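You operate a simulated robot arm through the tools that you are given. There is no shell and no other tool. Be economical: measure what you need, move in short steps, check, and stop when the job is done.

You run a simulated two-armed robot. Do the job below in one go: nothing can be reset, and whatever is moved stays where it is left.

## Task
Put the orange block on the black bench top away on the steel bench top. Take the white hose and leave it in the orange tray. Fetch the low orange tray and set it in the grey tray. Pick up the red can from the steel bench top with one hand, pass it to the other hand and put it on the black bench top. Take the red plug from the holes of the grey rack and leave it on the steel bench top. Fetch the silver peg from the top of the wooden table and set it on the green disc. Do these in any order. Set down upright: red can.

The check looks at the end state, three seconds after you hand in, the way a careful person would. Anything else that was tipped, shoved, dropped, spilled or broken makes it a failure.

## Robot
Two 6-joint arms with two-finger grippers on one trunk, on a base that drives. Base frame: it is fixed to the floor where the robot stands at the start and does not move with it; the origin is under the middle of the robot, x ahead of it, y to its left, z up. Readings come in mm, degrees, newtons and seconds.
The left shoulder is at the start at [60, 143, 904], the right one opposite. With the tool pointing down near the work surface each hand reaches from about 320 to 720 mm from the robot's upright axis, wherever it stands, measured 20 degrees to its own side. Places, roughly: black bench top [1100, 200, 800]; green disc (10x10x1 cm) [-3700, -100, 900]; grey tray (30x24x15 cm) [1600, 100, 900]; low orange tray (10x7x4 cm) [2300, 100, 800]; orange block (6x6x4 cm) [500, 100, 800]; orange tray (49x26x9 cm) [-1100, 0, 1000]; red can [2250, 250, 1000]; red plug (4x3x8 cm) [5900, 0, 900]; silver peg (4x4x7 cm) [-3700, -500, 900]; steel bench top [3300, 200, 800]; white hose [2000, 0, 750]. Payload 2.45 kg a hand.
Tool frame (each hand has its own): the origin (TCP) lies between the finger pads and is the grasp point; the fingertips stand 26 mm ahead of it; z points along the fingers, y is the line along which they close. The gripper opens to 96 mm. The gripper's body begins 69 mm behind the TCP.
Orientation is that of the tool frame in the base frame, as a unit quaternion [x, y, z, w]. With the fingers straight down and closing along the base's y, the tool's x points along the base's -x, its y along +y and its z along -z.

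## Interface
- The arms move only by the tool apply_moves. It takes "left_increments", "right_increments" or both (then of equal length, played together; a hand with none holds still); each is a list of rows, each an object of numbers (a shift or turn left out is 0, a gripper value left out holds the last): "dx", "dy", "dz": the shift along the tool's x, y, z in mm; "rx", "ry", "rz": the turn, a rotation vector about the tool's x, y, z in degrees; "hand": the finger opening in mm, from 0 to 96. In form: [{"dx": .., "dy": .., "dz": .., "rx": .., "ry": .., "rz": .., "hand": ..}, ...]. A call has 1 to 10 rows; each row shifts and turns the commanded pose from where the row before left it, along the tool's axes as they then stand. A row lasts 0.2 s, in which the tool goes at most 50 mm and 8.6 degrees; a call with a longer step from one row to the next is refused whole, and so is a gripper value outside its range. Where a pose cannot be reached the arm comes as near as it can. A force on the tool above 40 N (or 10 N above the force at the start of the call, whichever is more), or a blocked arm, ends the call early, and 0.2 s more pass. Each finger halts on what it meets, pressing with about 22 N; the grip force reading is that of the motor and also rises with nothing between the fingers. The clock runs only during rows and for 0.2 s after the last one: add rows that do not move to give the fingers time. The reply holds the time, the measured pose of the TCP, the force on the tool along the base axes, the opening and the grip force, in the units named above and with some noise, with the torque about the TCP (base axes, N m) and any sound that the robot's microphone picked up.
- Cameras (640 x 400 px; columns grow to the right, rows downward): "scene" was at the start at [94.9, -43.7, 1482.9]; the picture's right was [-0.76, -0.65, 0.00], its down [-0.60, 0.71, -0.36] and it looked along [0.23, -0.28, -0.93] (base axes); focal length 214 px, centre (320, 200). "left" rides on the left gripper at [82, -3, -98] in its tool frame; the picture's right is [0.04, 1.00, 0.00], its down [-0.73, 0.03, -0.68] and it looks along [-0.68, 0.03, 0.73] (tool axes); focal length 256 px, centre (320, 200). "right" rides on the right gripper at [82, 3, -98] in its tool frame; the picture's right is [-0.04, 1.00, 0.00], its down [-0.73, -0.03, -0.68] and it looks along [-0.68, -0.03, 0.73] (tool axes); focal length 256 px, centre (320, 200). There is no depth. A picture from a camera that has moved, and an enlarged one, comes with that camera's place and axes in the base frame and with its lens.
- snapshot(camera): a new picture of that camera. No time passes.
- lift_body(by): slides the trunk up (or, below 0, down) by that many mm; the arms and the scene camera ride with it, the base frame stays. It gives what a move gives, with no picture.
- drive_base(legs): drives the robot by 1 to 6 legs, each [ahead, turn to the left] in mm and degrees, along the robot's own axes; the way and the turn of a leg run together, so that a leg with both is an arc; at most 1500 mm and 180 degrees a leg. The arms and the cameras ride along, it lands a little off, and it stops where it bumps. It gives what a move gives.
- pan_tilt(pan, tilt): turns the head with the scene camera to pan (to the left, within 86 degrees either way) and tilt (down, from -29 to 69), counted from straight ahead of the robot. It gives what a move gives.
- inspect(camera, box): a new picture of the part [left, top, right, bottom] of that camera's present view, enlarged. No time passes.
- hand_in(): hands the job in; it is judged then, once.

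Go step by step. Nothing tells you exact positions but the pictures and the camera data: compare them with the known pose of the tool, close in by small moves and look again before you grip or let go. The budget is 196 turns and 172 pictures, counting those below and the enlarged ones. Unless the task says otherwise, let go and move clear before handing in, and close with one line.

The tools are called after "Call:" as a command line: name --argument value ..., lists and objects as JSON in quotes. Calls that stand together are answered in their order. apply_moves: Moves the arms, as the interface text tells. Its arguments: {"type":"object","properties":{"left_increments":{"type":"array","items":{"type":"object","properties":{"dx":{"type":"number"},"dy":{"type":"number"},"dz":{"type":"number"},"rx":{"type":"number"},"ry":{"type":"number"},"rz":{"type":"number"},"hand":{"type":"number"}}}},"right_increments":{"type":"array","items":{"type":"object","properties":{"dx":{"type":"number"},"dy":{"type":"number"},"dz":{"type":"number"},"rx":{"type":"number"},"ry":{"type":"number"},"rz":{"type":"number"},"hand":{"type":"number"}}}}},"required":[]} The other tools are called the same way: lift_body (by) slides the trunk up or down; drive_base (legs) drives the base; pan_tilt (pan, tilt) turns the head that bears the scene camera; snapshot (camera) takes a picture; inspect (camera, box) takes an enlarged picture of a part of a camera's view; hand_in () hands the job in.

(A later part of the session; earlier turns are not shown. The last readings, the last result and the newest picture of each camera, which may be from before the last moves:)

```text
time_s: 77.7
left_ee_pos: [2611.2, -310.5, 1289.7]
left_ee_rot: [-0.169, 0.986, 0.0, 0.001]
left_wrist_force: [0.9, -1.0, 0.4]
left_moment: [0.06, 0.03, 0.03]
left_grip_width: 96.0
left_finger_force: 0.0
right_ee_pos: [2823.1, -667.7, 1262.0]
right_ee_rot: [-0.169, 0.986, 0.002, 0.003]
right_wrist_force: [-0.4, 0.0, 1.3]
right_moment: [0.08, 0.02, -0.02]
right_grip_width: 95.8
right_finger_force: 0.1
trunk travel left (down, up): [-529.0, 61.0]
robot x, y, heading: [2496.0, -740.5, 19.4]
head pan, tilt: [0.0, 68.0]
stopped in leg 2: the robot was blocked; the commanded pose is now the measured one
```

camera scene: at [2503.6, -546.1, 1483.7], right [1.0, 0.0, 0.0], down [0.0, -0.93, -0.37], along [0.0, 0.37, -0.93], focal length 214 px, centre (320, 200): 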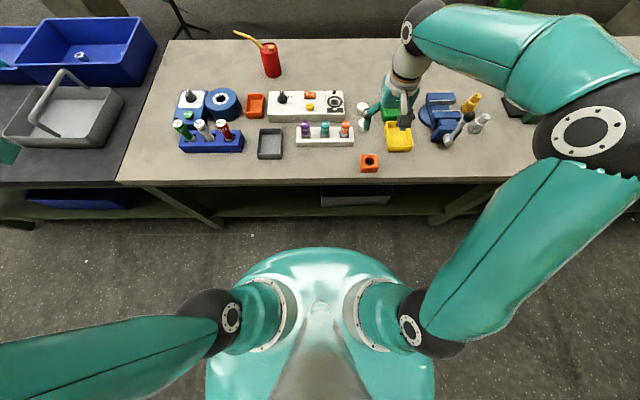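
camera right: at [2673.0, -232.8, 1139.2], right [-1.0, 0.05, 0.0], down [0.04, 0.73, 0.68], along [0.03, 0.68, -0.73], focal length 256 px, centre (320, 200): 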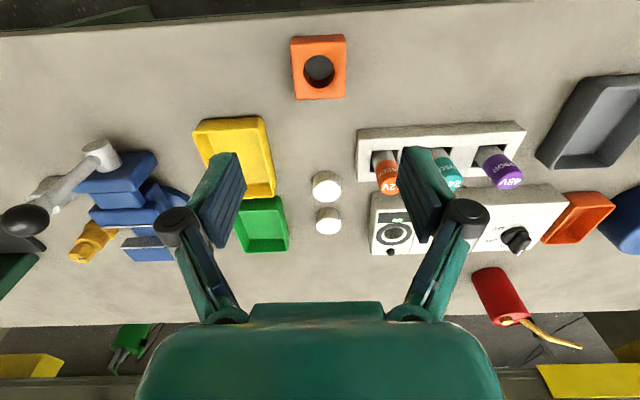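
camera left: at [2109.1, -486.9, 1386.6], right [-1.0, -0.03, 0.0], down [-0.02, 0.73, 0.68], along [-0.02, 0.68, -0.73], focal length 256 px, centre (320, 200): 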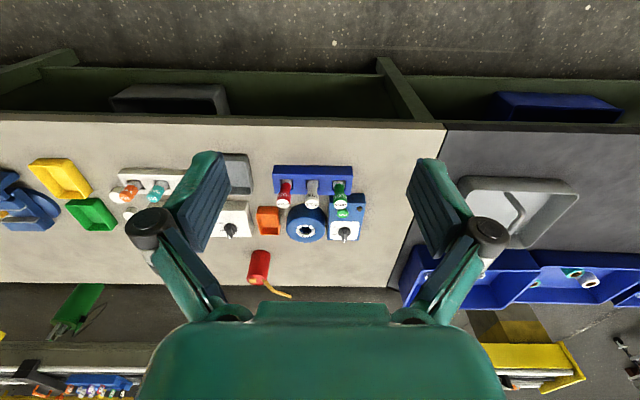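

All blocked turns ended after about 72°, so it looks like a per-leg matter rather than an obstacle; I use smaller turns.

Call:
drive_base --legs '[[0, -19.4], [1400, 0]]'

Call:
pan_tilt --pan 20 --tilt 30

Call:
snapshot --camera "scene"

```text
time_s: 86.0
left_ee_pos: [4145.0, -378.3, 1290.5]
left_ee_rot: [-0.001, 1.0, 0.0, 0.002]
left_wrist_force: [-0.2, -0.1, -0.7]
left_moment: [-0.03, 0.01, 0.02]
left_grip_width: 95.8
left_finger_force: 0.0
right_ee_pos: [4226.1, -786.9, 1263.2]
right_ee_rot: [0.0, 1.0, 0.001, 0.003]
right_wrist_force: [0.3, -0.1, 0.7]
right_moment: [-0.04, 0.03, -0.02]
right_grip_width: 95.9
right_finger_force: 0.1
trunk travel left (down, up): [-529.0, 61.0]
robot x, y, heading: [3891.3, -751.4, -0.3]
head pan, tilt: [0.0, 68.0]
```

```text
time_s: 87.0
left_ee_pos: [4143.5, -378.0, 1290.3]
left_ee_rot: [0.0, 1.0, 0.0, 0.002]
left_wrist_force: [0.4, -0.6, 0.0]
left_moment: [0.02, -0.02, -0.04]
left_grip_width: 95.9
left_finger_force: 0.1
right_ee_pos: [4224.9, -787.0, 1264.0]
right_ee_rot: [-0.001, 1.0, 0.002, 0.003]
right_wrist_force: [-0.6, 0.2, -0.6]
right_moment: [0.0, 0.02, -0.01]
right_grip_width: 96.3
right_finger_force: 0.0
trunk travel left (down, up): [-529.0, 61.0]
robot x, y, heading: [3891.8, -748.8, -0.3]
head pan, tilt: [20.0, 30.0]
```

```text
140 pictures are left
camera scene: at [4036.0, -722.0, 1534.3], right [0.34, -0.94, 0.0], down [-0.47, -0.17, -0.87], along [0.82, 0.29, -0.5], focal length 214 px, centre (320, 200)
```

scene: 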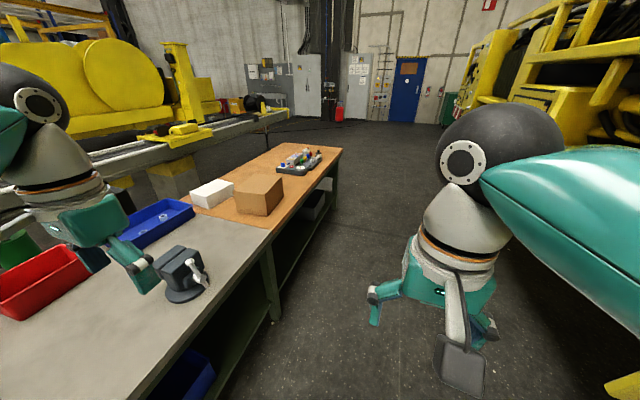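

The grey rack with plugs stands at about (5820, 110) on the wooden end. I drive there and face it.

Call:
drive_base --legs '[[1000, 0], [870, 0], [0, 45], [0, 45]]'

Call:
pan_tilt --pan 0 --tilt 60

Call:
snapshot --camera "scene"

```text
time_s: 100.5
left_ee_pos: [5445.4, -429.3, 1290.6]
left_ee_rot: [-0.621, 0.783, 0.0, 0.002]
left_wrist_force: [-1.4, 0.5, -0.7]
left_moment: [-0.03, -0.07, 0.01]
left_grip_width: 95.8
left_finger_force: 0.0
right_ee_pos: [5862.5, -443.5, 1263.6]
right_ee_rot: [-0.622, 0.783, 0.001, 0.002]
right_wrist_force: [0.0, 1.4, -0.3]
right_moment: [-0.05, -0.07, -0.03]
right_grip_width: 96.3
right_finger_force: 0.0
trunk travel left (down, up): [-529.0, 61.0]
robot x, y, heading: [5777.6, -767.7, 77.5]
head pan, tilt: [20.0, 30.0]
stopped in leg 4: the robot was blocked; the commanded pose is now the measured one
```

```text
time_s: 101.4
left_ee_pos: [5448.5, -430.6, 1291.8]
left_ee_rot: [-0.622, 0.783, 0.001, 0.002]
left_wrist_force: [0.4, -0.2, 0.3]
left_moment: [0.03, 0.01, 0.0]
left_grip_width: 95.9
left_finger_force: 0.0
right_ee_pos: [5864.6, -444.1, 1264.0]
right_ee_rot: [-0.623, 0.782, 0.004, 0.001]
right_wrist_force: [-0.3, -0.6, 0.7]
right_moment: [-0.01, -0.02, 0.02]
right_grip_width: 96.0
right_finger_force: 0.0
trunk travel left (down, up): [-529.0, 61.0]
robot x, y, heading: [5780.4, -766.7, 77.1]
head pan, tilt: [0.0, 60.0]
```

```text
139 pictures are left
camera scene: at [5809.3, -645.6, 1492.3], right [0.98, -0.22, 0.0], down [-0.19, -0.84, -0.5], along [0.11, 0.49, -0.87], focal length 214 px, centre (320, 200)
```

scene: 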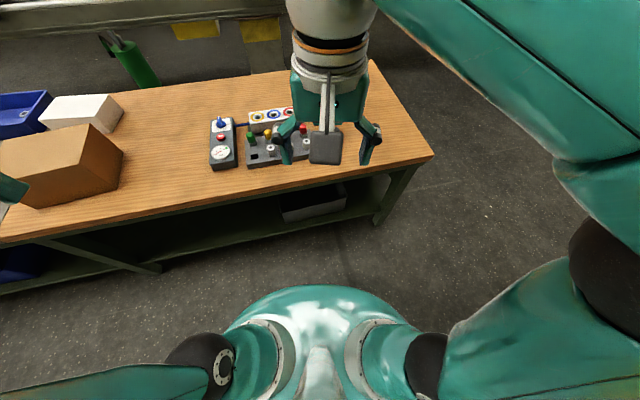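

The rack is right ahead. I finish the turn and close in a little.

Call:
drive_base --legs '[[0, 12], [120, 0]]'

Call:
snapshot --camera "right"

Call:
snapshot --camera "scene"

```text
time_s: 103.5
left_ee_pos: [5386.2, -386.2, 1291.0]
left_ee_rot: [-0.701, 0.714, 0.0, 0.001]
left_wrist_force: [0.4, 0.4, -0.6]
left_moment: [-0.02, 0.02, -0.01]
left_grip_width: 95.9
left_finger_force: 0.2
right_ee_pos: [5797.5, -314.2, 1264.9]
right_ee_rot: [-0.701, 0.713, 0.002, 0.002]
right_wrist_force: [0.0, -0.1, -1.5]
right_moment: [-0.03, 0.02, 0.03]
right_grip_width: 96.1
right_finger_force: 0.1
trunk travel left (down, up): [-529.0, 61.0]
robot x, y, heading: [5783.7, -648.4, 89.1]
head pan, tilt: [0.0, 60.0]
```

```text
138 pictures are left
camera right: at [5792.3, -395.4, 1360.7], right [-1.0, 0.06, 0.0], down [0.04, 0.73, 0.68], along [0.04, 0.68, -0.73], focal length 256 px, centre (320, 200)
```

right: 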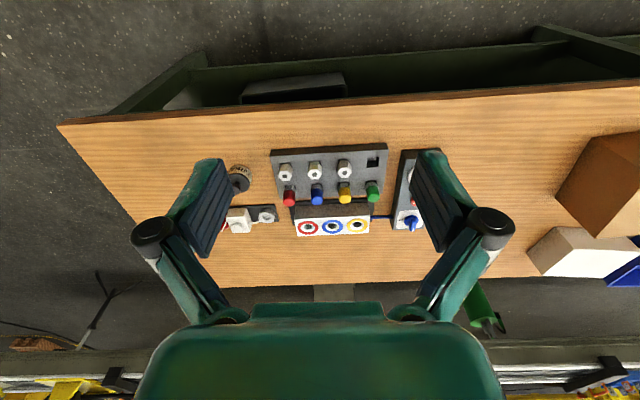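

```text
137 pictures are left
camera scene: at [5783.1, -522.1, 1492.2], right [1.0, -0.01, 0.0], down [-0.01, -0.87, -0.5], along [0.01, 0.5, -0.87], focal length 214 px, centre (320, 200)
```

scene: 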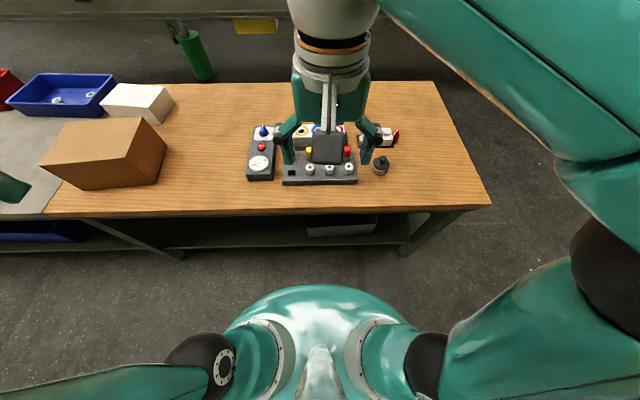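

The red plug is at about (5898, 41). I close in by 80 mm and bring the right hand above it.

Call:
drive_base --legs '[[80, 0]]'

Call:
apply_moves --right_increments '[{"dx": -30, "dy": -12}, {"dx": -30, "dy": -12}, {"dx": -30, "dy": -12}, {"dx": -30, "dy": -12}, {"dx": -30, "dy": -12}, {"dx": -30, "dy": -10, "dz": 30}, {"dx": -30, "dy": -10, "dz": 30}, {"dx": -25, "dy": -10, "dz": 40}, {"dx": -20, "dz": 40}, {"dz": 40}]'

Call:
snapshot --camera "right"

```text
time_s: 104.5
left_ee_pos: [5388.8, -304.6, 1291.0]
left_ee_rot: [-0.701, 0.713, 0.0, 0.0]
left_wrist_force: [-0.3, 0.9, 0.4]
left_moment: [-0.06, -0.02, -0.03]
left_grip_width: 96.1
left_finger_force: 0.0
right_ee_pos: [5799.3, -232.8, 1264.9]
right_ee_rot: [-0.7, 0.714, 0.002, 0.0]
right_wrist_force: [0.2, 1.1, 0.5]
right_moment: [-0.04, 0.0, 0.01]
right_grip_width: 96.1
right_finger_force: 0.1
trunk travel left (down, up): [-529.0, 61.0]
robot x, y, heading: [5782.6, -567.0, 89.3]
head pan, tilt: [0.0, 60.0]
```

```text
time_s: 106.8
left_ee_pos: [5389.2, -306.2, 1292.4]
left_ee_rot: [-0.701, 0.713, 0.001, 0.001]
left_wrist_force: [-0.2, 0.6, -0.3]
left_moment: [-0.02, -0.02, -0.02]
left_grip_width: 95.9
left_finger_force: 0.1
right_ee_pos: [5895.6, 16.0, 1079.9]
right_ee_rot: [-0.7, 0.714, 0.004, 0.001]
right_wrist_force: [0.7, -0.1, 0.3]
right_moment: [0.03, 0.0, 0.03]
right_grip_width: 96.0
right_finger_force: 0.1
right hand out of reach, approached as far as the arm can: row 5
trunk travel left (down, up): [-529.0, 61.0]
robot x, y, heading: [5784.6, -569.6, 89.1]
head pan, tilt: [0.0, 60.0]
```

```text
136 pictures are left
camera right: at [5890.7, -65.6, 1175.7], right [-1.0, 0.06, 0.0], down [0.05, 0.73, 0.68], along [0.04, 0.68, -0.73], focal length 256 px, centre (320, 200)
```

right: 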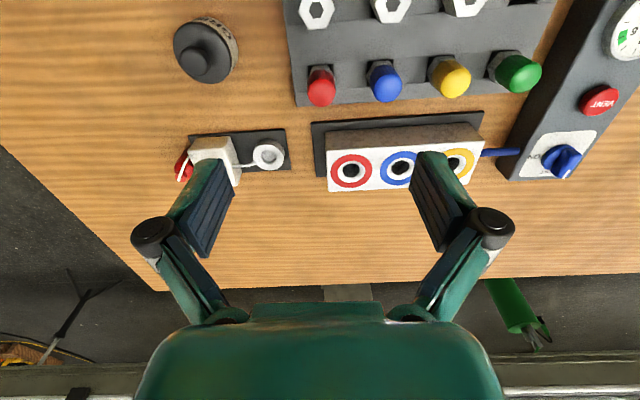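

Red plug about (5895, 38), top ~900. I narrow the opening and descend partway to check.

Call:
apply_moves --right_increments '[{"dx": -11, "dz": 30, "hand": 64}, {"dx": -11, "dz": 30, "hand": 64}, {"dz": 30}, {"dz": 30}]'

Call:
snapshot --camera "right"

Call:
inspect --camera "scene" --box '[220, 80, 420, 205]'

```text
time_s: 107.8
left_ee_pos: [5386.7, -305.0, 1291.7]
left_ee_rot: [-0.701, 0.713, 0.001, 0.0]
left_wrist_force: [0.4, 0.4, -0.1]
left_moment: [0.03, 0.03, 0.0]
left_grip_width: 96.0
left_finger_force: 0.1
right_ee_pos: [5894.3, 39.9, 959.0]
right_ee_rot: [-0.7, 0.714, 0.003, 0.0]
right_wrist_force: [0.9, 0.3, -0.2]
right_moment: [0.0, -0.03, 0.02]
right_grip_width: 64.2
right_finger_force: 0.1
trunk travel left (down, up): [-529.0, 61.0]
robot x, y, heading: [5783.4, -570.2, 89.2]
head pan, tilt: [0.0, 60.0]
```

```text
135 pictures are left
camera right: at [5889.8, -42.5, 1055.6], right [-1.0, 0.06, 0.0], down [0.05, 0.73, 0.68], along [0.04, 0.68, -0.73], focal length 256 px, centre (320, 200)
```

right: 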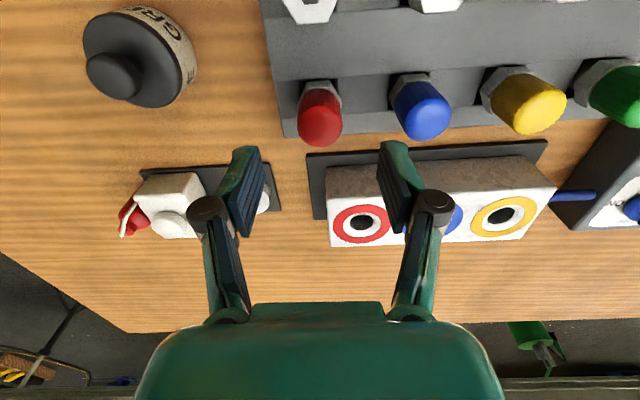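

```text
3.20 times, centred on (320, 142) of scene
camera zoom: at [5784.7, -441.9, 1492.2], right [1.0, -0.01, 0.0], down [-0.01, -0.87, -0.5], along [0.01, 0.5, -0.87], focal length 686 px, centre (320, 384)
```

zoom: 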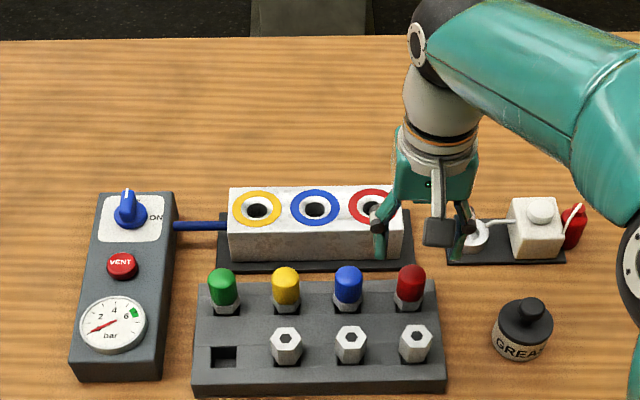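

The plug is between the fingers in line. I descend to z≈884 and look.

Call:
apply_moves --right_increments '[{"dz": 25}, {"dz": 25}, {"dz": 25}]'

Call:
snapshot --camera "right"

Call:
inspect --camera "scene" --box '[280, 100, 380, 190]'

```text
time_s: 108.5
left_ee_pos: [5389.3, -305.1, 1292.2]
left_ee_rot: [-0.7, 0.714, 0.0, 0.0]
left_wrist_force: [-0.7, 0.5, -0.3]
left_moment: [-0.02, 0.01, 0.04]
left_grip_width: 95.9
left_finger_force: 0.2
right_ee_pos: [5894.1, 38.1, 882.9]
right_ee_rot: [-0.7, 0.714, 0.002, 0.001]
right_wrist_force: [-0.2, 0.0, 0.5]
right_moment: [-0.02, -0.01, -0.04]
right_grip_width: 64.0
right_finger_force: 0.1
trunk travel left (down, up): [-529.0, 61.0]
robot x, y, heading: [5784.2, -568.8, 89.5]
head pan, tilt: [0.0, 60.0]
```

```text
133 pictures are left
camera right: at [5889.5, -42.6, 979.7], right [-1.0, 0.06, 0.0], down [0.05, 0.73, 0.68], along [0.04, 0.68, -0.73], focal length 256 px, centre (320, 200)
```

right: 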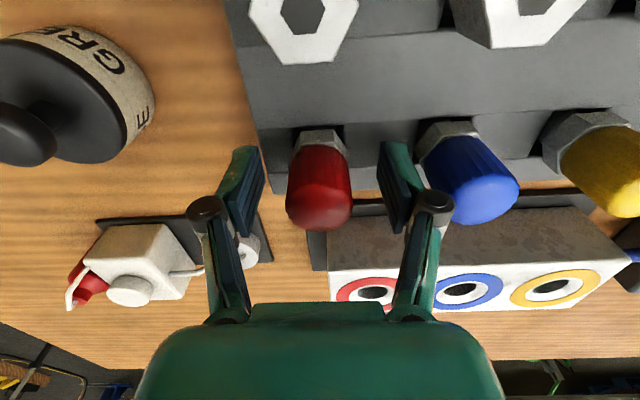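

```text
4.44 times, centred on (330, 145) of scene
camera zoom: at [5784.7, -441.8, 1492.2], right [1.0, -0.01, 0.0], down [-0.01, -0.87, -0.5], along [0.01, 0.5, -0.87], focal length 953 px, centre (276, 444)
```

zoom: 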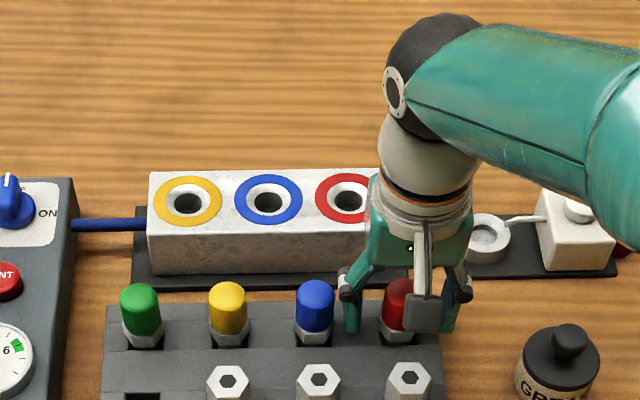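

The TCP lies in the cap. I close and pull up.

Call:
apply_moves --right_increments '[{"hand": 20}, {"hand": 20}, {"hand": 20}, {"hand": 20}]'

Call:
apply_moves --right_increments '[{"dz": -5}, {"dz": -10}, {"dz": -20}, {"dz": -30}, {"dz": -30}, {"dz": -30}]'

Call:
snapshot --camera "right"

```text
time_s: 109.5
left_ee_pos: [5388.4, -305.9, 1292.3]
left_ee_rot: [-0.701, 0.714, 0.001, -0.001]
left_wrist_force: [-0.6, 0.3, 0.4]
left_moment: [-0.02, 0.0, 0.04]
left_grip_width: 96.0
left_finger_force: 0.0
right_ee_pos: [5894.0, 37.2, 884.2]
right_ee_rot: [-0.7, 0.714, 0.002, 0.001]
right_wrist_force: [0.7, -0.3, 0.5]
right_moment: [-0.04, -0.01, 0.0]
right_grip_width: 33.9
right_finger_force: 22.1
trunk travel left (down, up): [-529.0, 61.0]
robot x, y, heading: [5785.7, -569.3, 89.5]
head pan, tilt: [0.0, 60.0]
```

```text
time_s: 111.0
left_ee_pos: [5387.8, -305.6, 1291.5]
left_ee_rot: [-0.7, 0.714, 0.001, 0.001]
left_wrist_force: [-0.2, -1.2, -0.3]
left_moment: [0.01, -0.01, 0.0]
left_grip_width: 96.2
left_finger_force: 0.0
right_ee_pos: [5895.3, 36.7, 1009.9]
right_ee_rot: [-0.7, 0.714, 0.002, 0.001]
right_wrist_force: [1.0, -0.5, -1.8]
right_moment: [0.0, 0.02, 0.0]
right_grip_width: 33.9
right_finger_force: 22.0
trunk travel left (down, up): [-529.0, 61.0]
robot x, y, heading: [5782.4, -565.5, 89.2]
head pan, tilt: [0.0, 60.0]
```

```text
131 pictures are left
camera right: at [5890.0, -44.8, 1106.6], right [-1.0, 0.06, 0.0], down [0.04, 0.73, 0.68], along [0.04, 0.68, -0.73], focal length 256 px, centre (320, 200)
```

right: 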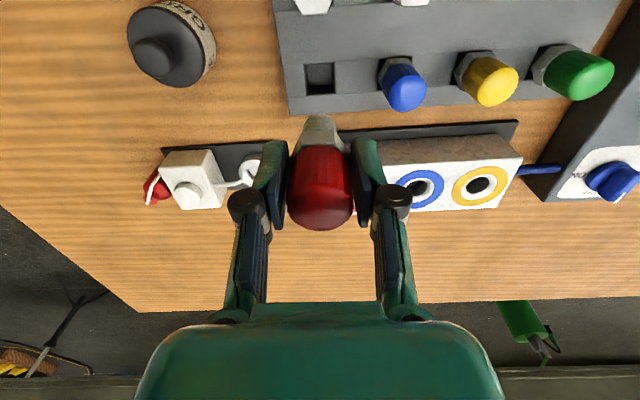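

Plug extracted. I raise and retract the arm, back out and reverse along the aisle to the free part of the steel bench near x≈4150.

Call:
apply_moves --right_increments '[{"dz": -45}, {"dz": -45}, {"dz": -45}, {"dz": -40, "dx": 20}, {"dz": -40, "dx": 25}, {"dx": 45, "dy": 10}, {"dx": 45, "dy": 10}, {"dx": 45, "dy": 10}, {"dx": 45, "dy": 10}, {"dx": 40, "dy": 10}]'

Call:
drive_base --legs '[[-190, 0], [0, -45], [0, -44.5], [-1000, 0], [-640, 0]]'

Call:
pan_tilt --pan 70 --tilt 45

Call:
snapshot --camera "scene"

```text
time_s: 113.2
left_ee_pos: [5388.3, -307.8, 1293.0]
left_ee_rot: [-0.7, 0.714, 0.001, 0.002]
left_wrist_force: [0.0, 0.3, 0.8]
left_moment: [0.03, -0.01, 0.01]
left_grip_width: 96.1
left_finger_force: 0.1
right_ee_pos: [5841.0, -239.5, 1203.9]
right_ee_rot: [-0.699, 0.715, 0.003, 0.002]
right_wrist_force: [-0.1, 0.3, -1.6]
right_moment: [-0.01, 0.01, -0.02]
right_grip_width: 33.7
right_finger_force: 22.3
right hand out of reach, approached as far as the arm can: row 3, 4, 5
trunk travel left (down, up): [-529.0, 61.0]
robot x, y, heading: [5784.2, -568.7, 89.2]
head pan, tilt: [0.0, 60.0]
```

```text
time_s: 118.5
left_ee_pos: [5910.9, -299.1, 1293.7]
left_ee_rot: [-0.148, 0.989, 0.001, 0.002]
left_wrist_force: [-0.5, -1.0, 0.0]
left_moment: [0.04, 0.03, -0.01]
left_grip_width: 96.1
left_finger_force: 0.1
right_ee_pos: [6116.3, -708.4, 1204.0]
right_ee_rot: [-0.15, 0.989, 0.002, 0.001]
right_wrist_force: [-0.3, -0.8, -0.7]
right_moment: [0.03, 0.02, 0.0]
right_grip_width: 33.8
right_finger_force: 21.7
trunk travel left (down, up): [-529.0, 61.0]
robot x, y, heading: [5774.6, -727.4, 16.8]
head pan, tilt: [0.0, 60.0]
stopped in leg 3: the robot was blocked; the commanded pose is now the measured one
```

```text
time_s: 119.9
left_ee_pos: [5909.4, -299.0, 1292.8]
left_ee_rot: [-0.149, 0.989, 0.001, 0.001]
left_wrist_force: [0.2, 0.2, -0.3]
left_moment: [0.04, -0.03, -0.01]
left_grip_width: 95.9
left_finger_force: 0.0
right_ee_pos: [6115.8, -706.8, 1203.1]
right_ee_rot: [-0.149, 0.989, 0.001, 0.002]
right_wrist_force: [-1.2, 0.3, -1.5]
right_moment: [-0.01, 0.01, 0.01]
right_grip_width: 33.8
right_finger_force: 22.2
trunk travel left (down, up): [-529.0, 61.0]
robot x, y, heading: [5770.7, -729.3, 16.8]
head pan, tilt: [70.0, 45.0]
```

```text
130 pictures are left
camera scene: at [5834.7, -631.3, 1511.8], right [1.0, -0.05, 0.0], down [-0.04, -0.71, -0.71], along [0.04, 0.71, -0.71], focal length 214 px, centre (320, 200)
```

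scene: 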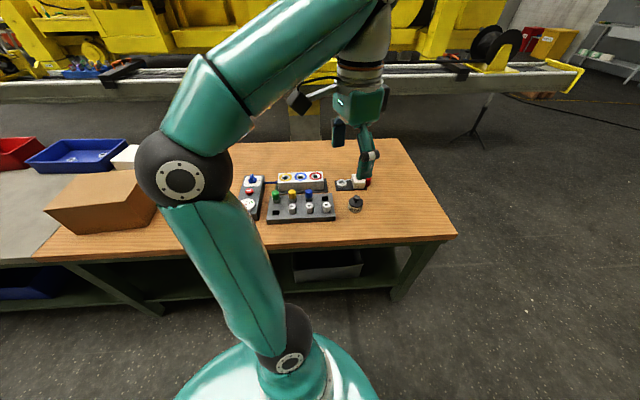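

I finish the turn and reverse.

Call:
drive_base --legs '[[0, -16.5], [-1000, 0], [-640, 0]]'

Call:
snapshot --camera "scene"

```text
time_s: 129.4
left_ee_pos: [4385.2, -361.7, 1292.8]
left_ee_rot: [-0.006, 1.0, 0.0, 0.001]
left_wrist_force: [-0.2, -0.7, 1.2]
left_moment: [-0.02, -0.04, 0.01]
left_grip_width: 96.0
left_finger_force: 0.0
right_ee_pos: [4467.9, -813.5, 1204.6]
right_ee_rot: [-0.005, 1.0, 0.002, 0.003]
right_wrist_force: [-0.4, 0.7, -1.6]
right_moment: [-0.03, 0.0, 0.01]
right_grip_width: 34.1
right_finger_force: 22.1
trunk travel left (down, up): [-529.0, 61.0]
robot x, y, heading: [4135.6, -734.7, 0.2]
head pan, tilt: [70.0, 45.0]
```

```text
129 pictures are left
camera scene: at [4219.4, -661.1, 1511.8], right [0.94, -0.34, 0.0], down [-0.24, -0.67, -0.71], along [0.24, 0.67, -0.71], focal length 214 px, centre (320, 200)
```

scene: 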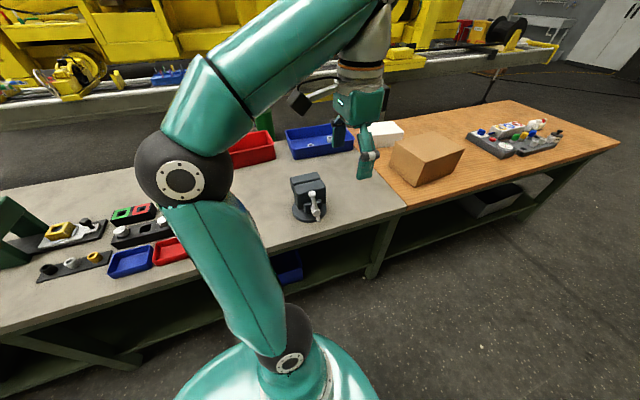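

A free patch lies left of the small vise, near (4160, -20). I turn to face the bench.

Call:
drive_base --legs '[[0, 60]]'

Call:
drive_base --legs '[[0, 30], [90, 0]]'

Call:
pan_tilt --pan 0 --tilt 60

Call:
snapshot --camera "scene"

Call:
inspect --camera "left" --box '[0, 0, 640, 400]'

```text
time_s: 132.8
left_ee_pos: [3934.3, -329.0, 1293.4]
left_ee_rot: [-0.507, 0.862, 0.002, 0.001]
left_wrist_force: [0.0, 0.0, -0.1]
left_moment: [0.0, -0.02, -0.01]
left_grip_width: 96.0
left_finger_force: 0.2
right_ee_pos: [4367.5, -482.2, 1204.5]
right_ee_rot: [-0.507, 0.862, 0.001, 0.001]
right_wrist_force: [-0.7, -0.4, -1.3]
right_moment: [0.0, -0.02, 0.0]
right_grip_width: 34.0
right_finger_force: 21.4
trunk travel left (down, up): [-529.0, 61.0]
robot x, y, heading: [4157.3, -747.4, 60.7]
head pan, tilt: [70.0, 45.0]
```

```text
time_s: 135.6
left_ee_pos: [3752.4, -406.8, 1291.9]
left_ee_rot: [0.713, -0.701, -0.001, -0.001]
left_wrist_force: [-0.3, -0.9, 0.1]
left_moment: [-0.04, -0.01, -0.02]
left_grip_width: 96.0
left_finger_force: 0.0
right_ee_pos: [4203.2, -322.0, 1205.7]
right_ee_rot: [0.714, -0.7, -0.001, -0.002]
right_wrist_force: [0.8, 0.6, -1.3]
right_moment: [0.0, -0.08, 0.0]
right_grip_width: 33.8
right_finger_force: 22.5
trunk travel left (down, up): [-529.0, 61.0]
robot x, y, heading: [4162.8, -655.4, 90.9]
head pan, tilt: [70.0, 45.0]
```

```text
time_s: 137.0
left_ee_pos: [3754.2, -406.9, 1293.4]
left_ee_rot: [0.713, -0.701, -0.001, -0.002]
left_wrist_force: [-0.1, -0.6, -0.3]
left_moment: [0.01, 0.0, -0.02]
left_grip_width: 96.0
left_finger_force: 0.0
right_ee_pos: [4203.4, -323.9, 1205.9]
right_ee_rot: [0.713, -0.701, -0.002, 0.0]
right_wrist_force: [1.1, 0.6, -1.5]
right_moment: [-0.01, 0.04, 0.02]
right_grip_width: 33.9
right_finger_force: 22.1
trunk travel left (down, up): [-529.0, 61.0]
robot x, y, heading: [4162.5, -658.6, 90.9]
head pan, tilt: [0.0, 60.0]
```

```text
128 pictures are left
camera scene: at [4159.0, -530.7, 1492.3], right [1.0, 0.01, 0.0], down [0.01, -0.87, -0.5], along [-0.01, 0.5, -0.87], focal length 214 px, centre (320, 200)
```

scene: 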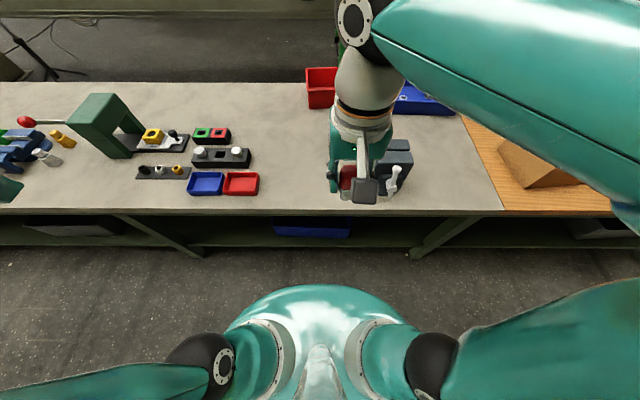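

```text
1.00 times, centred on (320, 200) of left (not enlarged: the box is as wide or as high as the picture)
camera zoom: at [3758.7, -488.9, 1392.0], right [-1.0, -0.06, 0.0], down [-0.04, 0.73, 0.68], along [-0.04, 0.68, -0.73], focal length 256 px, centre (320, 200)
```

zoom: 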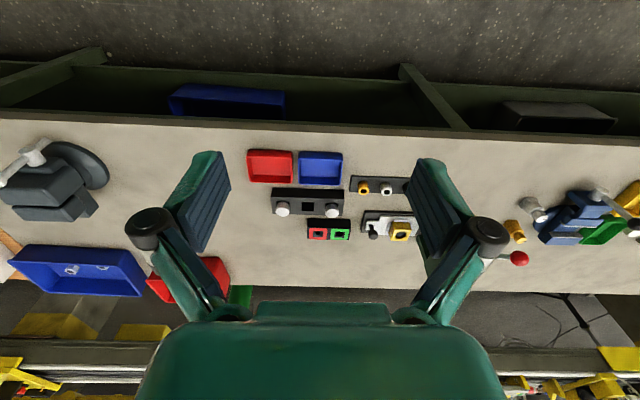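

Free area around (4080, -30). I bring the plug over it.

Call:
apply_moves --right_increments '[{"dx": -30, "dy": 12, "dz": 10}, {"dx": -30, "dy": 12, "dz": 10}, {"dx": -30, "dy": 12, "dz": 10}, {"dx": -30, "dy": 13, "dz": 20}, {"dx": -30, "dy": 13, "dz": 30}, {"dx": -30, "dy": 13, "dz": 30}, {"dx": -30, "dy": 13, "dz": 30}, {"dx": -30, "dy": 13, "dz": 30}, {"dx": -30, "dy": 13, "dz": 35}, {"dx": -20, "dy": 8, "dz": 40}]'

Call:
snapshot --camera "right"

Call:
inspect --camera "scene" --box '[220, 80, 420, 205]'

```text
time_s: 139.2
left_ee_pos: [3754.5, -406.3, 1294.4]
left_ee_rot: [0.713, -0.701, -0.001, 0.0]
left_wrist_force: [0.3, -0.1, 0.4]
left_moment: [0.01, 0.02, 0.02]
left_grip_width: 95.9
left_finger_force: 0.0
right_ee_pos: [4083.0, -48.9, 956.6]
right_ee_rot: [0.714, -0.7, 0.0, 0.0]
right_wrist_force: [-0.6, 0.2, -0.4]
right_moment: [-0.02, -0.01, -0.03]
right_grip_width: 33.6
right_finger_force: 22.0
right hand out of reach, approached as far as the arm can: row 9, 10
trunk travel left (down, up): [-529.0, 61.0]
robot x, y, heading: [4160.8, -655.4, 91.0]
head pan, tilt: [0.0, 60.0]
```

```text
126 pictures are left
camera right: at [4081.0, -129.1, 1054.4], right [-1.0, 0.02, 0.0], down [0.02, 0.73, 0.68], along [0.02, 0.68, -0.73], focal length 256 px, centre (320, 200)
```

right: 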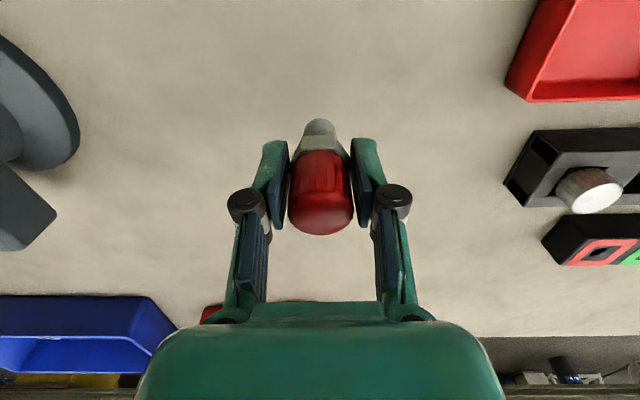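

```text
3.20 times, centred on (320, 142) of scene
camera zoom: at [4159.3, -529.9, 1492.3], right [1.0, 0.01, 0.0], down [0.01, -0.87, -0.5], along [-0.01, 0.5, -0.87], focal length 686 px, centre (320, 384)
```

zoom: 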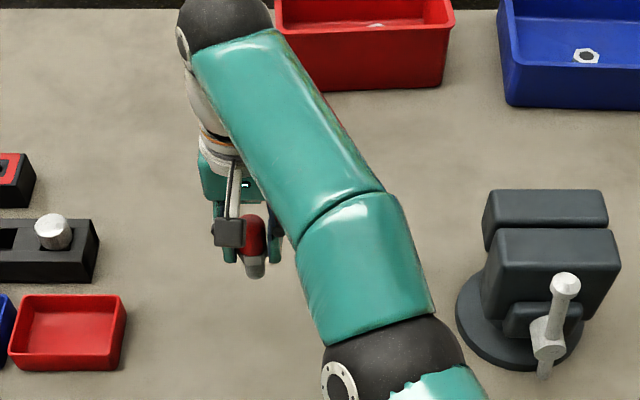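

Clear spot. I lower the plug in steps until it touches.

Call:
apply_moves --right_increments '[{"dz": 25}, {"dz": 25}, {"dz": 10}, {"dz": 5}, {"dz": 3}, {"dz": 3}, {"dz": 2}, {"dz": 2}]'

Call:
snapshot --camera "right"

```text
time_s: 141.0
left_ee_pos: [3754.2, -407.7, 1293.9]
left_ee_rot: [0.713, -0.701, 0.0, -0.001]
left_wrist_force: [-0.7, 0.4, -0.2]
left_moment: [0.0, 0.02, 0.0]
left_grip_width: 95.9
left_finger_force: 0.1
right_ee_pos: [4080.1, -40.9, 884.6]
right_ee_rot: [0.712, -0.702, -0.002, -0.001]
right_wrist_force: [-0.5, 1.2, -1.6]
right_moment: [-0.02, 0.0, 0.02]
right_grip_width: 33.9
right_finger_force: 22.1
right hand out of reach, approached as far as the arm can: row 2
trunk travel left (down, up): [-529.0, 61.0]
robot x, y, heading: [4161.2, -661.4, 90.8]
head pan, tilt: [0.0, 60.0]
```

```text
124 pictures are left
camera right: at [4077.5, -121.2, 981.4], right [-1.0, 0.02, 0.0], down [0.02, 0.73, 0.68], along [0.02, 0.68, -0.73], focal length 256 px, centre (320, 200)
```

right: 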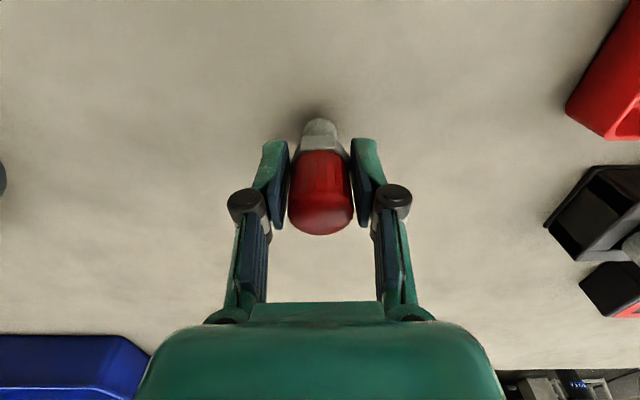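

Call:
apply_moves --right_increments '[{"dz": 4}, {"dz": 4}, {"dz": 4}, {"dz": 2}, {"dz": 2}]'

```text
time_s: 142.2
left_ee_pos: [3755.0, -408.0, 1293.9]
left_ee_rot: [0.713, -0.701, -0.001, -0.002]
left_wrist_force: [-0.2, 0.1, -0.5]
left_moment: [0.04, -0.03, 0.01]
left_grip_width: 96.2
left_finger_force: 0.0
right_ee_pos: [4080.0, -38.1, 873.3]
right_ee_rot: [0.713, -0.701, -0.004, -0.002]
right_wrist_force: [4.3, 0.0, 14.1]
right_moment: [0.05, -0.09, -0.03]
right_grip_width: 33.9
right_finger_force: 21.4
right hand out of reach, approached as far as the arm can: row 2
trunk travel left (down, up): [-529.0, 61.0]
robot x, y, heading: [4163.2, -655.3, 90.8]
head pan, tilt: [0.0, 60.0]
```

Contact. I relieve slightly, open the fingers a little and look.

Call:
apply_moves --right_increments '[{"dz": -1}, {"hand": 40}, {"hand": 46}, {"hand": 46}]'

Call:
snapshot --camera "right"

```text
time_s: 143.2
left_ee_pos: [3753.9, -407.4, 1292.4]
left_ee_rot: [0.713, -0.701, -0.001, -0.001]
left_wrist_force: [-0.1, -0.6, 0.4]
left_moment: [-0.02, 0.01, -0.03]
left_grip_width: 96.1
left_finger_force: 0.0
right_ee_pos: [4079.3, -39.4, 868.0]
right_ee_rot: [0.713, -0.701, -0.001, -0.001]
right_wrist_force: [0.1, 0.3, -0.3]
right_moment: [0.0, 0.01, 0.0]
right_grip_width: 46.1
right_finger_force: 0.1
trunk travel left (down, up): [-529.0, 61.0]
robot x, y, heading: [4164.0, -653.7, 90.8]
head pan, tilt: [0.0, 60.0]
```

```text
123 pictures are left
camera right: at [4077.2, -120.5, 965.3], right [-1.0, 0.02, 0.0], down [0.02, 0.73, 0.68], along [0.02, 0.68, -0.73], focal length 256 px, centre (320, 200)
```

right: 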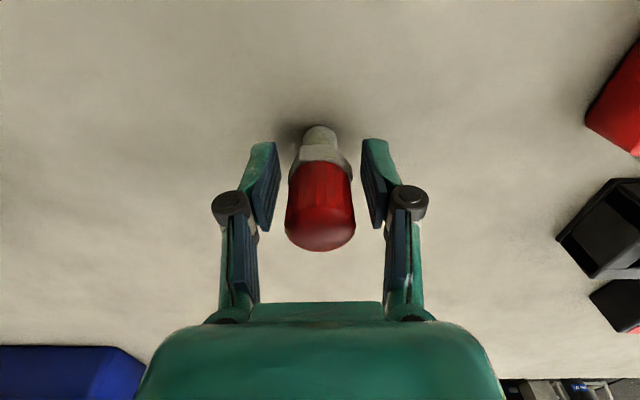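

It stands. I open further and rise straight up.

Call:
apply_moves --right_increments '[{"hand": 80}, {"hand": 80}, {"hand": 80}, {"dz": -20}, {"dz": -40}, {"dz": -45}, {"dz": -45}, {"dz": -45}, {"dz": -45, "dx": 10}, {"dz": -45, "dx": 20}]'

Call:
snapshot --camera "right"

```text
time_s: 145.4
left_ee_pos: [3754.2, -408.1, 1293.4]
left_ee_rot: [0.713, -0.701, 0.0, -0.001]
left_wrist_force: [0.4, 0.4, -0.4]
left_moment: [0.0, -0.01, 0.04]
left_grip_width: 95.9
left_finger_force: 0.0
right_ee_pos: [4097.4, -115.8, 1136.2]
right_ee_rot: [0.711, -0.703, 0.0, 0.0]
right_wrist_force: [-0.1, -0.5, -1.5]
right_moment: [0.03, 0.02, 0.02]
right_grip_width: 80.1
right_finger_force: 0.0
right hand out of reach, approached as far as the arm can: row 6, 7, 8, 9
trunk travel left (down, up): [-529.0, 61.0]
robot x, y, heading: [4164.0, -658.9, 90.8]
head pan, tilt: [0.0, 60.0]
```

```text
122 pictures are left
camera right: at [4096.5, -196.3, 1233.3], right [-1.0, 0.03, 0.0], down [0.02, 0.73, 0.68], along [0.02, 0.68, -0.73], focal length 256 px, centre (320, 200)
```

right: 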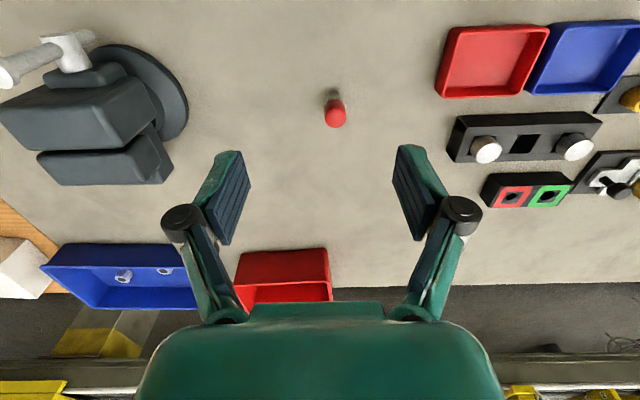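

The plug stands on the steel bench. I retract and reverse to x≈2200 for the red can.

Call:
apply_moves --right_increments '[{"dx": 35, "dz": -20}, {"dx": 35, "dz": -20}, {"dx": 35, "dz": -20}, {"dx": 35, "dz": -20}, {"dx": 35, "dz": -20, "hand": 96}, {"dx": 30, "dz": -20, "dy": -20}]'

Call:
drive_base --legs '[[-100, 0], [0, -60]]'

Call:
drive_base --legs '[[0, -31], [-1000, 0], [-965, 0]]'

Call:
drive_base --legs '[[0, 60]]'

Call:
drive_base --legs '[[0, 30]]'

Call:
pan_tilt --pan 0 --tilt 60

Call:
snapshot --camera "scene"

```text
time_s: 146.8
left_ee_pos: [3754.4, -408.9, 1294.7]
left_ee_rot: [0.714, -0.7, -0.001, -0.001]
left_wrist_force: [0.2, 0.4, 0.3]
left_moment: [0.01, 0.01, 0.03]
left_grip_width: 96.1
left_finger_force: 0.0
right_ee_pos: [4121.1, -320.5, 1259.2]
right_ee_rot: [0.713, -0.701, -0.002, -0.002]
right_wrist_force: [-0.3, -0.3, 0.2]
right_moment: [0.04, 0.04, 0.0]
right_grip_width: 96.2
right_finger_force: 0.0
trunk travel left (down, up): [-529.0, 61.0]
robot x, y, heading: [4162.3, -657.0, 90.9]
head pan, tilt: [0.0, 60.0]
```

```text
time_s: 151.2
left_ee_pos: [4182.7, -281.0, 1295.9]
left_ee_rot: [-0.263, 0.965, 0.001, 0.001]
left_wrist_force: [0.4, 0.3, 0.6]
left_moment: [0.09, 0.02, -0.01]
left_grip_width: 95.8
left_finger_force: 0.0
right_ee_pos: [4437.9, -555.2, 1260.6]
right_ee_rot: [-0.264, 0.965, 0.001, 0.001]
right_wrist_force: [-0.5, -0.7, 0.4]
right_moment: [0.05, 0.0, 0.02]
right_grip_width: 96.1
right_finger_force: 0.0
trunk travel left (down, up): [-529.0, 61.0]
robot x, y, heading: [4153.5, -730.3, 30.6]
head pan, tilt: [0.0, 60.0]
stopped in leg 2: the robot was blocked; the commanded pose is now the measured one
```

```text
time_s: 162.9
left_ee_pos: [2446.1, -330.8, 1295.5]
left_ee_rot: [0.005, 1.0, 0.0, 0.001]
left_wrist_force: [-0.7, -0.5, -0.1]
left_moment: [-0.03, -0.01, 0.05]
left_grip_width: 96.0
left_finger_force: 0.1
right_ee_pos: [2523.4, -697.4, 1259.1]
right_ee_rot: [0.005, 1.0, 0.0, 0.002]
right_wrist_force: [-0.6, 0.1, -0.8]
right_moment: [-0.03, -0.01, 0.02]
right_grip_width: 96.1
right_finger_force: 0.1
trunk travel left (down, up): [-529.0, 61.0]
robot x, y, heading: [2184.5, -702.3, -0.6]
head pan, tilt: [0.0, 60.0]
```

```text
time_s: 166.6
left_ee_pos: [1984.4, -291.0, 1295.1]
left_ee_rot: [-0.501, 0.865, 0.0, 0.001]
left_wrist_force: [-0.6, 0.1, -1.1]
left_moment: [-0.02, -0.08, 0.0]
left_grip_width: 96.2
left_finger_force: 0.1
right_ee_pos: [2343.1, -401.2, 1260.8]
right_ee_rot: [-0.502, 0.865, 0.0, 0.002]
right_wrist_force: [-1.1, 0.1, -0.6]
right_moment: [-0.06, -0.08, -0.02]
right_grip_width: 96.0
right_finger_force: 0.0
trunk travel left (down, up): [-529.0, 61.0]
robot x, y, heading: [2212.0, -719.4, 60.2]
head pan, tilt: [0.0, 60.0]
stopped in leg 1: the robot was blocked; the commanded pose is now the measured one
```

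```text
time_s: 168.6
left_ee_pos: [1805.6, -461.4, 1296.5]
left_ee_rot: [0.709, -0.705, -0.001, -0.001]
left_wrist_force: [0.1, -0.1, 0.5]
left_moment: [0.02, -0.02, -0.01]
left_grip_width: 96.1
left_finger_force: 0.1
right_ee_pos: [2172.0, -377.7, 1260.4]
right_ee_rot: [0.709, -0.705, -0.001, 0.0]
right_wrist_force: [-0.3, 0.1, 0.8]
right_moment: [0.0, -0.03, 0.03]
right_grip_width: 96.0
right_finger_force: 0.2
trunk travel left (down, up): [-529.0, 61.0]
robot x, y, heading: [2226.3, -713.5, 90.1]
head pan, tilt: [0.0, 60.0]
```

```text
time_s: 169.2
left_ee_pos: [1802.3, -460.5, 1295.9]
left_ee_rot: [0.708, -0.706, 0.0, -0.001]
left_wrist_force: [-1.4, 0.0, -0.4]
left_moment: [-0.04, -0.03, 0.01]
left_grip_width: 96.1
left_finger_force: 0.0
right_ee_pos: [2170.9, -376.2, 1261.3]
right_ee_rot: [0.709, -0.705, -0.001, -0.001]
right_wrist_force: [-0.9, -0.4, -0.6]
right_moment: [-0.02, -0.03, 0.01]
right_grip_width: 95.9
right_finger_force: 0.0
trunk travel left (down, up): [-529.0, 61.0]
robot x, y, heading: [2223.7, -714.2, 90.0]
head pan, tilt: [0.0, 60.0]
```

```text
121 pictures are left
camera scene: at [2222.2, -588.5, 1492.3], right [1.0, 0.0, 0.0], down [0.0, -0.87, -0.5], along [0.0, 0.5, -0.87], focal length 214 px, centre (320, 200)
```

scene: 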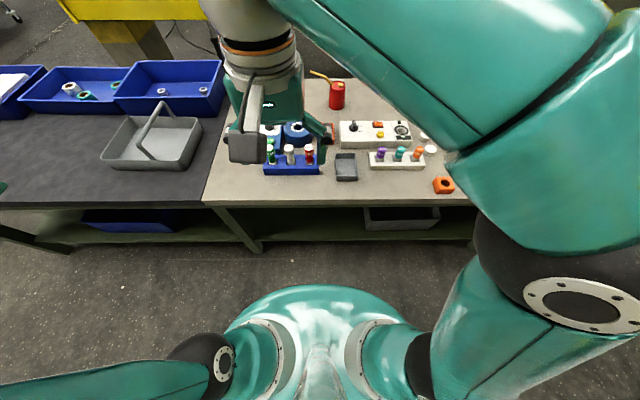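

The red can is at about (2306, 345), ~100 mm tall, far back. I drive up close to the bench edge and then reach with a forward-tilted right hand.

Call:
drive_base --legs '[[165, 0]]'

Call:
apply_moves --right_increments '[{"ry": -8, "dx": -20, "dy": -14}, {"ry": -8, "dx": -20, "dy": -14}, {"ry": -8, "dx": -20, "dy": -14}, {"ry": -8, "dx": -20, "dy": -14}, {"ry": -8, "dy": -14}, {"ry": -8, "dy": -14}, {"ry": -8, "dy": -14}]'

Call:
snapshot --camera "right"

Call:
snapshot --camera "scene"

```text
time_s: 170.7
left_ee_pos: [1804.4, -293.8, 1296.2]
left_ee_rot: [0.709, -0.705, 0.0, 0.0]
left_wrist_force: [-0.5, 0.7, -0.4]
left_moment: [-0.07, 0.03, 0.05]
left_grip_width: 95.8
left_finger_force: 0.1
right_ee_pos: [2170.5, -209.0, 1261.8]
right_ee_rot: [0.71, -0.704, -0.002, 0.0]
right_wrist_force: [0.6, 0.6, 0.2]
right_moment: [-0.08, -0.02, 0.02]
right_grip_width: 96.1
right_finger_force: 0.0
trunk travel left (down, up): [-529.0, 61.0]
robot x, y, heading: [2220.9, -550.2, 90.0]
head pan, tilt: [0.0, 60.0]
```

```text
time_s: 172.3
left_ee_pos: [1805.6, -295.9, 1297.7]
left_ee_rot: [0.71, -0.705, -0.001, -0.001]
left_wrist_force: [0.1, -0.7, 0.4]
left_moment: [0.0, 0.01, -0.01]
left_grip_width: 96.1
left_finger_force: 0.1
right_ee_pos: [2270.4, -134.8, 1278.7]
right_ee_rot: [0.626, -0.621, -0.336, -0.331]
right_wrist_force: [-0.3, -0.5, 0.2]
right_moment: [0.0, 0.01, 0.03]
right_grip_width: 95.8
right_finger_force: 0.0
trunk travel left (down, up): [-529.0, 61.0]
robot x, y, heading: [2225.5, -548.5, 90.0]
head pan, tilt: [0.0, 60.0]
```

```text
120 pictures are left
camera right: at [2267.4, -260.9, 1264.2], right [-1.0, 0.01, 0.04], down [0.03, -0.16, 0.99], along [0.02, 0.99, 0.16], focal length 256 px, centre (320, 200)
```

right: 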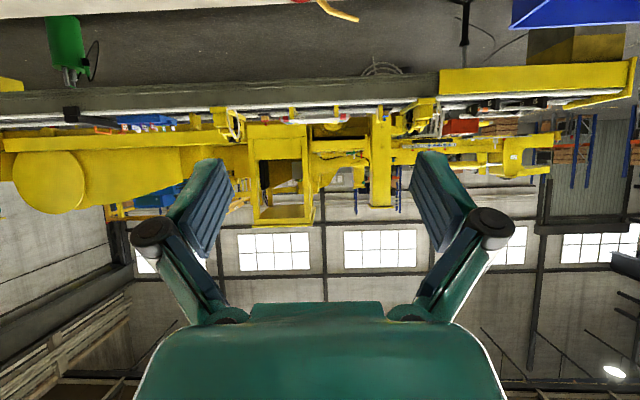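

```text
119 pictures are left
camera scene: at [2224.2, -423.5, 1492.4], right [1.0, 0.0, 0.0], down [0.0, -0.87, -0.5], along [0.0, 0.5, -0.87], focal length 214 px, centre (320, 200)
```

scene: 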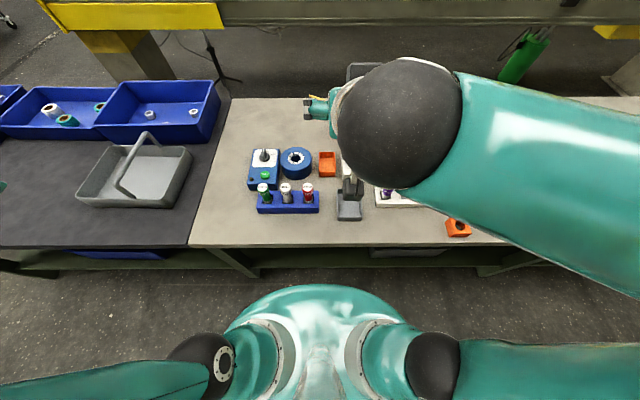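

Tilted 56°; the camera hangs below the hand. I lower toward the can to see it at a safe height.

Call:
apply_moves --right_increments '[{"dz": 44, "dx": 17, "dy": -4.5}, {"dz": 44, "dx": 17, "dy": -4.5}, {"dz": 44, "dx": 17, "dy": -4.5}, {"dz": 44, "dx": 17, "dy": -4.5}, {"dz": 44, "dx": 17, "dy": -4.5}, {"dz": 44, "dx": 17, "dy": -4.5}, {"dz": 44, "dx": 17, "dy": -4.5}]'

Call:
snapshot --camera "right"

Call:
snapshot --camera "scene"

```text
time_s: 173.9
left_ee_pos: [1805.1, -294.8, 1296.0]
left_ee_rot: [0.71, -0.704, 0.0, -0.001]
left_wrist_force: [0.2, 0.9, 0.7]
left_moment: [-0.05, -0.01, -0.02]
left_grip_width: 96.0
left_finger_force: 0.0
right_ee_pos: [2297.6, 58.3, 1007.4]
right_ee_rot: [0.626, -0.622, -0.335, -0.331]
right_wrist_force: [0.0, 0.4, 1.0]
right_moment: [-0.01, 0.0, 0.01]
right_grip_width: 95.7
right_finger_force: 0.1
trunk travel left (down, up): [-529.0, 61.0]
robot x, y, heading: [2226.8, -547.6, 90.3]
head pan, tilt: [0.0, 60.0]
```

```text
118 pictures are left
camera right: at [2295.1, -67.6, 993.6], right [-1.0, 0.01, 0.03], down [0.03, -0.16, 0.99], along [0.02, 0.99, 0.15], focal length 256 px, centre (320, 200)
```

right: 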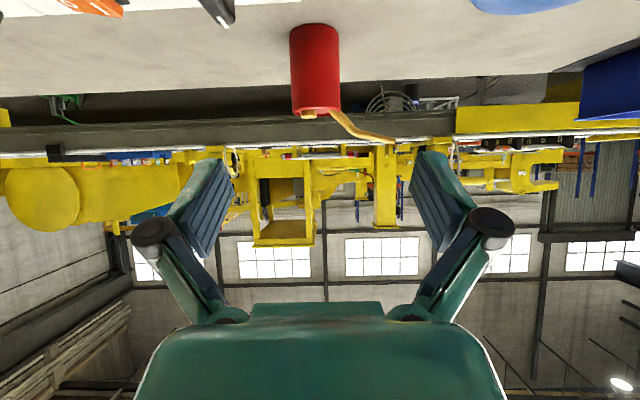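

```text
117 pictures are left
camera scene: at [2223.4, -421.0, 1492.1], right [1.0, 0.0, 0.0], down [0.0, -0.87, -0.5], along [0.0, 0.5, -0.87], focal length 214 px, centre (320, 200)
```

scene: 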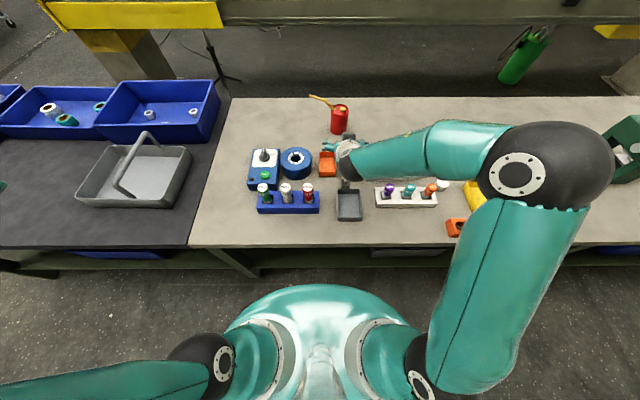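

The can's front-bottom edge is at y≈322, centre about (2308, 355), top ~912. I move to a pre-grasp point on the approach line.

Call:
apply_moves --right_increments '[{"dz": 37, "dx": -17, "dy": -3.5}, {"dz": 37, "dx": -17, "dy": -3.5}, {"dz": 37, "dx": -17, "dy": -3.5}]'

Call:
snapshot --camera "right"

Call:
inspect --camera "scene" --box '[280, 80, 480, 205]'

```text
time_s: 174.7
left_ee_pos: [1804.4, -293.5, 1297.0]
left_ee_rot: [0.709, -0.705, 0.0, 0.0]
left_wrist_force: [-0.6, 1.1, 0.3]
left_moment: [-0.03, -0.01, -0.03]
left_grip_width: 96.1
left_finger_force: 0.0
right_ee_pos: [2306.9, 180.5, 988.1]
right_ee_rot: [0.627, -0.621, -0.335, -0.33]
right_wrist_force: [0.1, 0.9, -0.3]
right_moment: [-0.02, -0.04, -0.04]
right_grip_width: 95.6
right_finger_force: 0.1
trunk travel left (down, up): [-529.0, 61.0]
robot x, y, heading: [2226.2, -547.5, 90.1]
head pan, tilt: [0.0, 60.0]
```

```text
116 pictures are left
camera right: at [2304.9, 53.6, 973.4], right [-1.0, 0.01, 0.03], down [0.03, -0.15, 0.99], along [0.02, 0.99, 0.15], focal length 256 px, centre (320, 200)
```

right: 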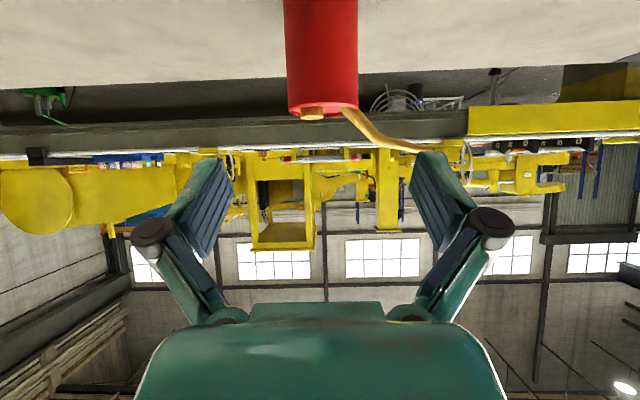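

```text
3.20 times, centred on (380, 142) of scene
camera zoom: at [2223.5, -420.6, 1492.1], right [1.0, 0.0, 0.0], down [0.0, -0.87, -0.5], along [0.0, 0.5, -0.87], focal length 686 px, centre (128, 384)
```

zoom: 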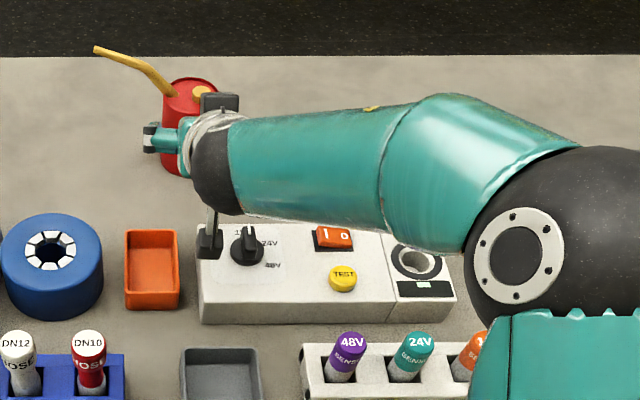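

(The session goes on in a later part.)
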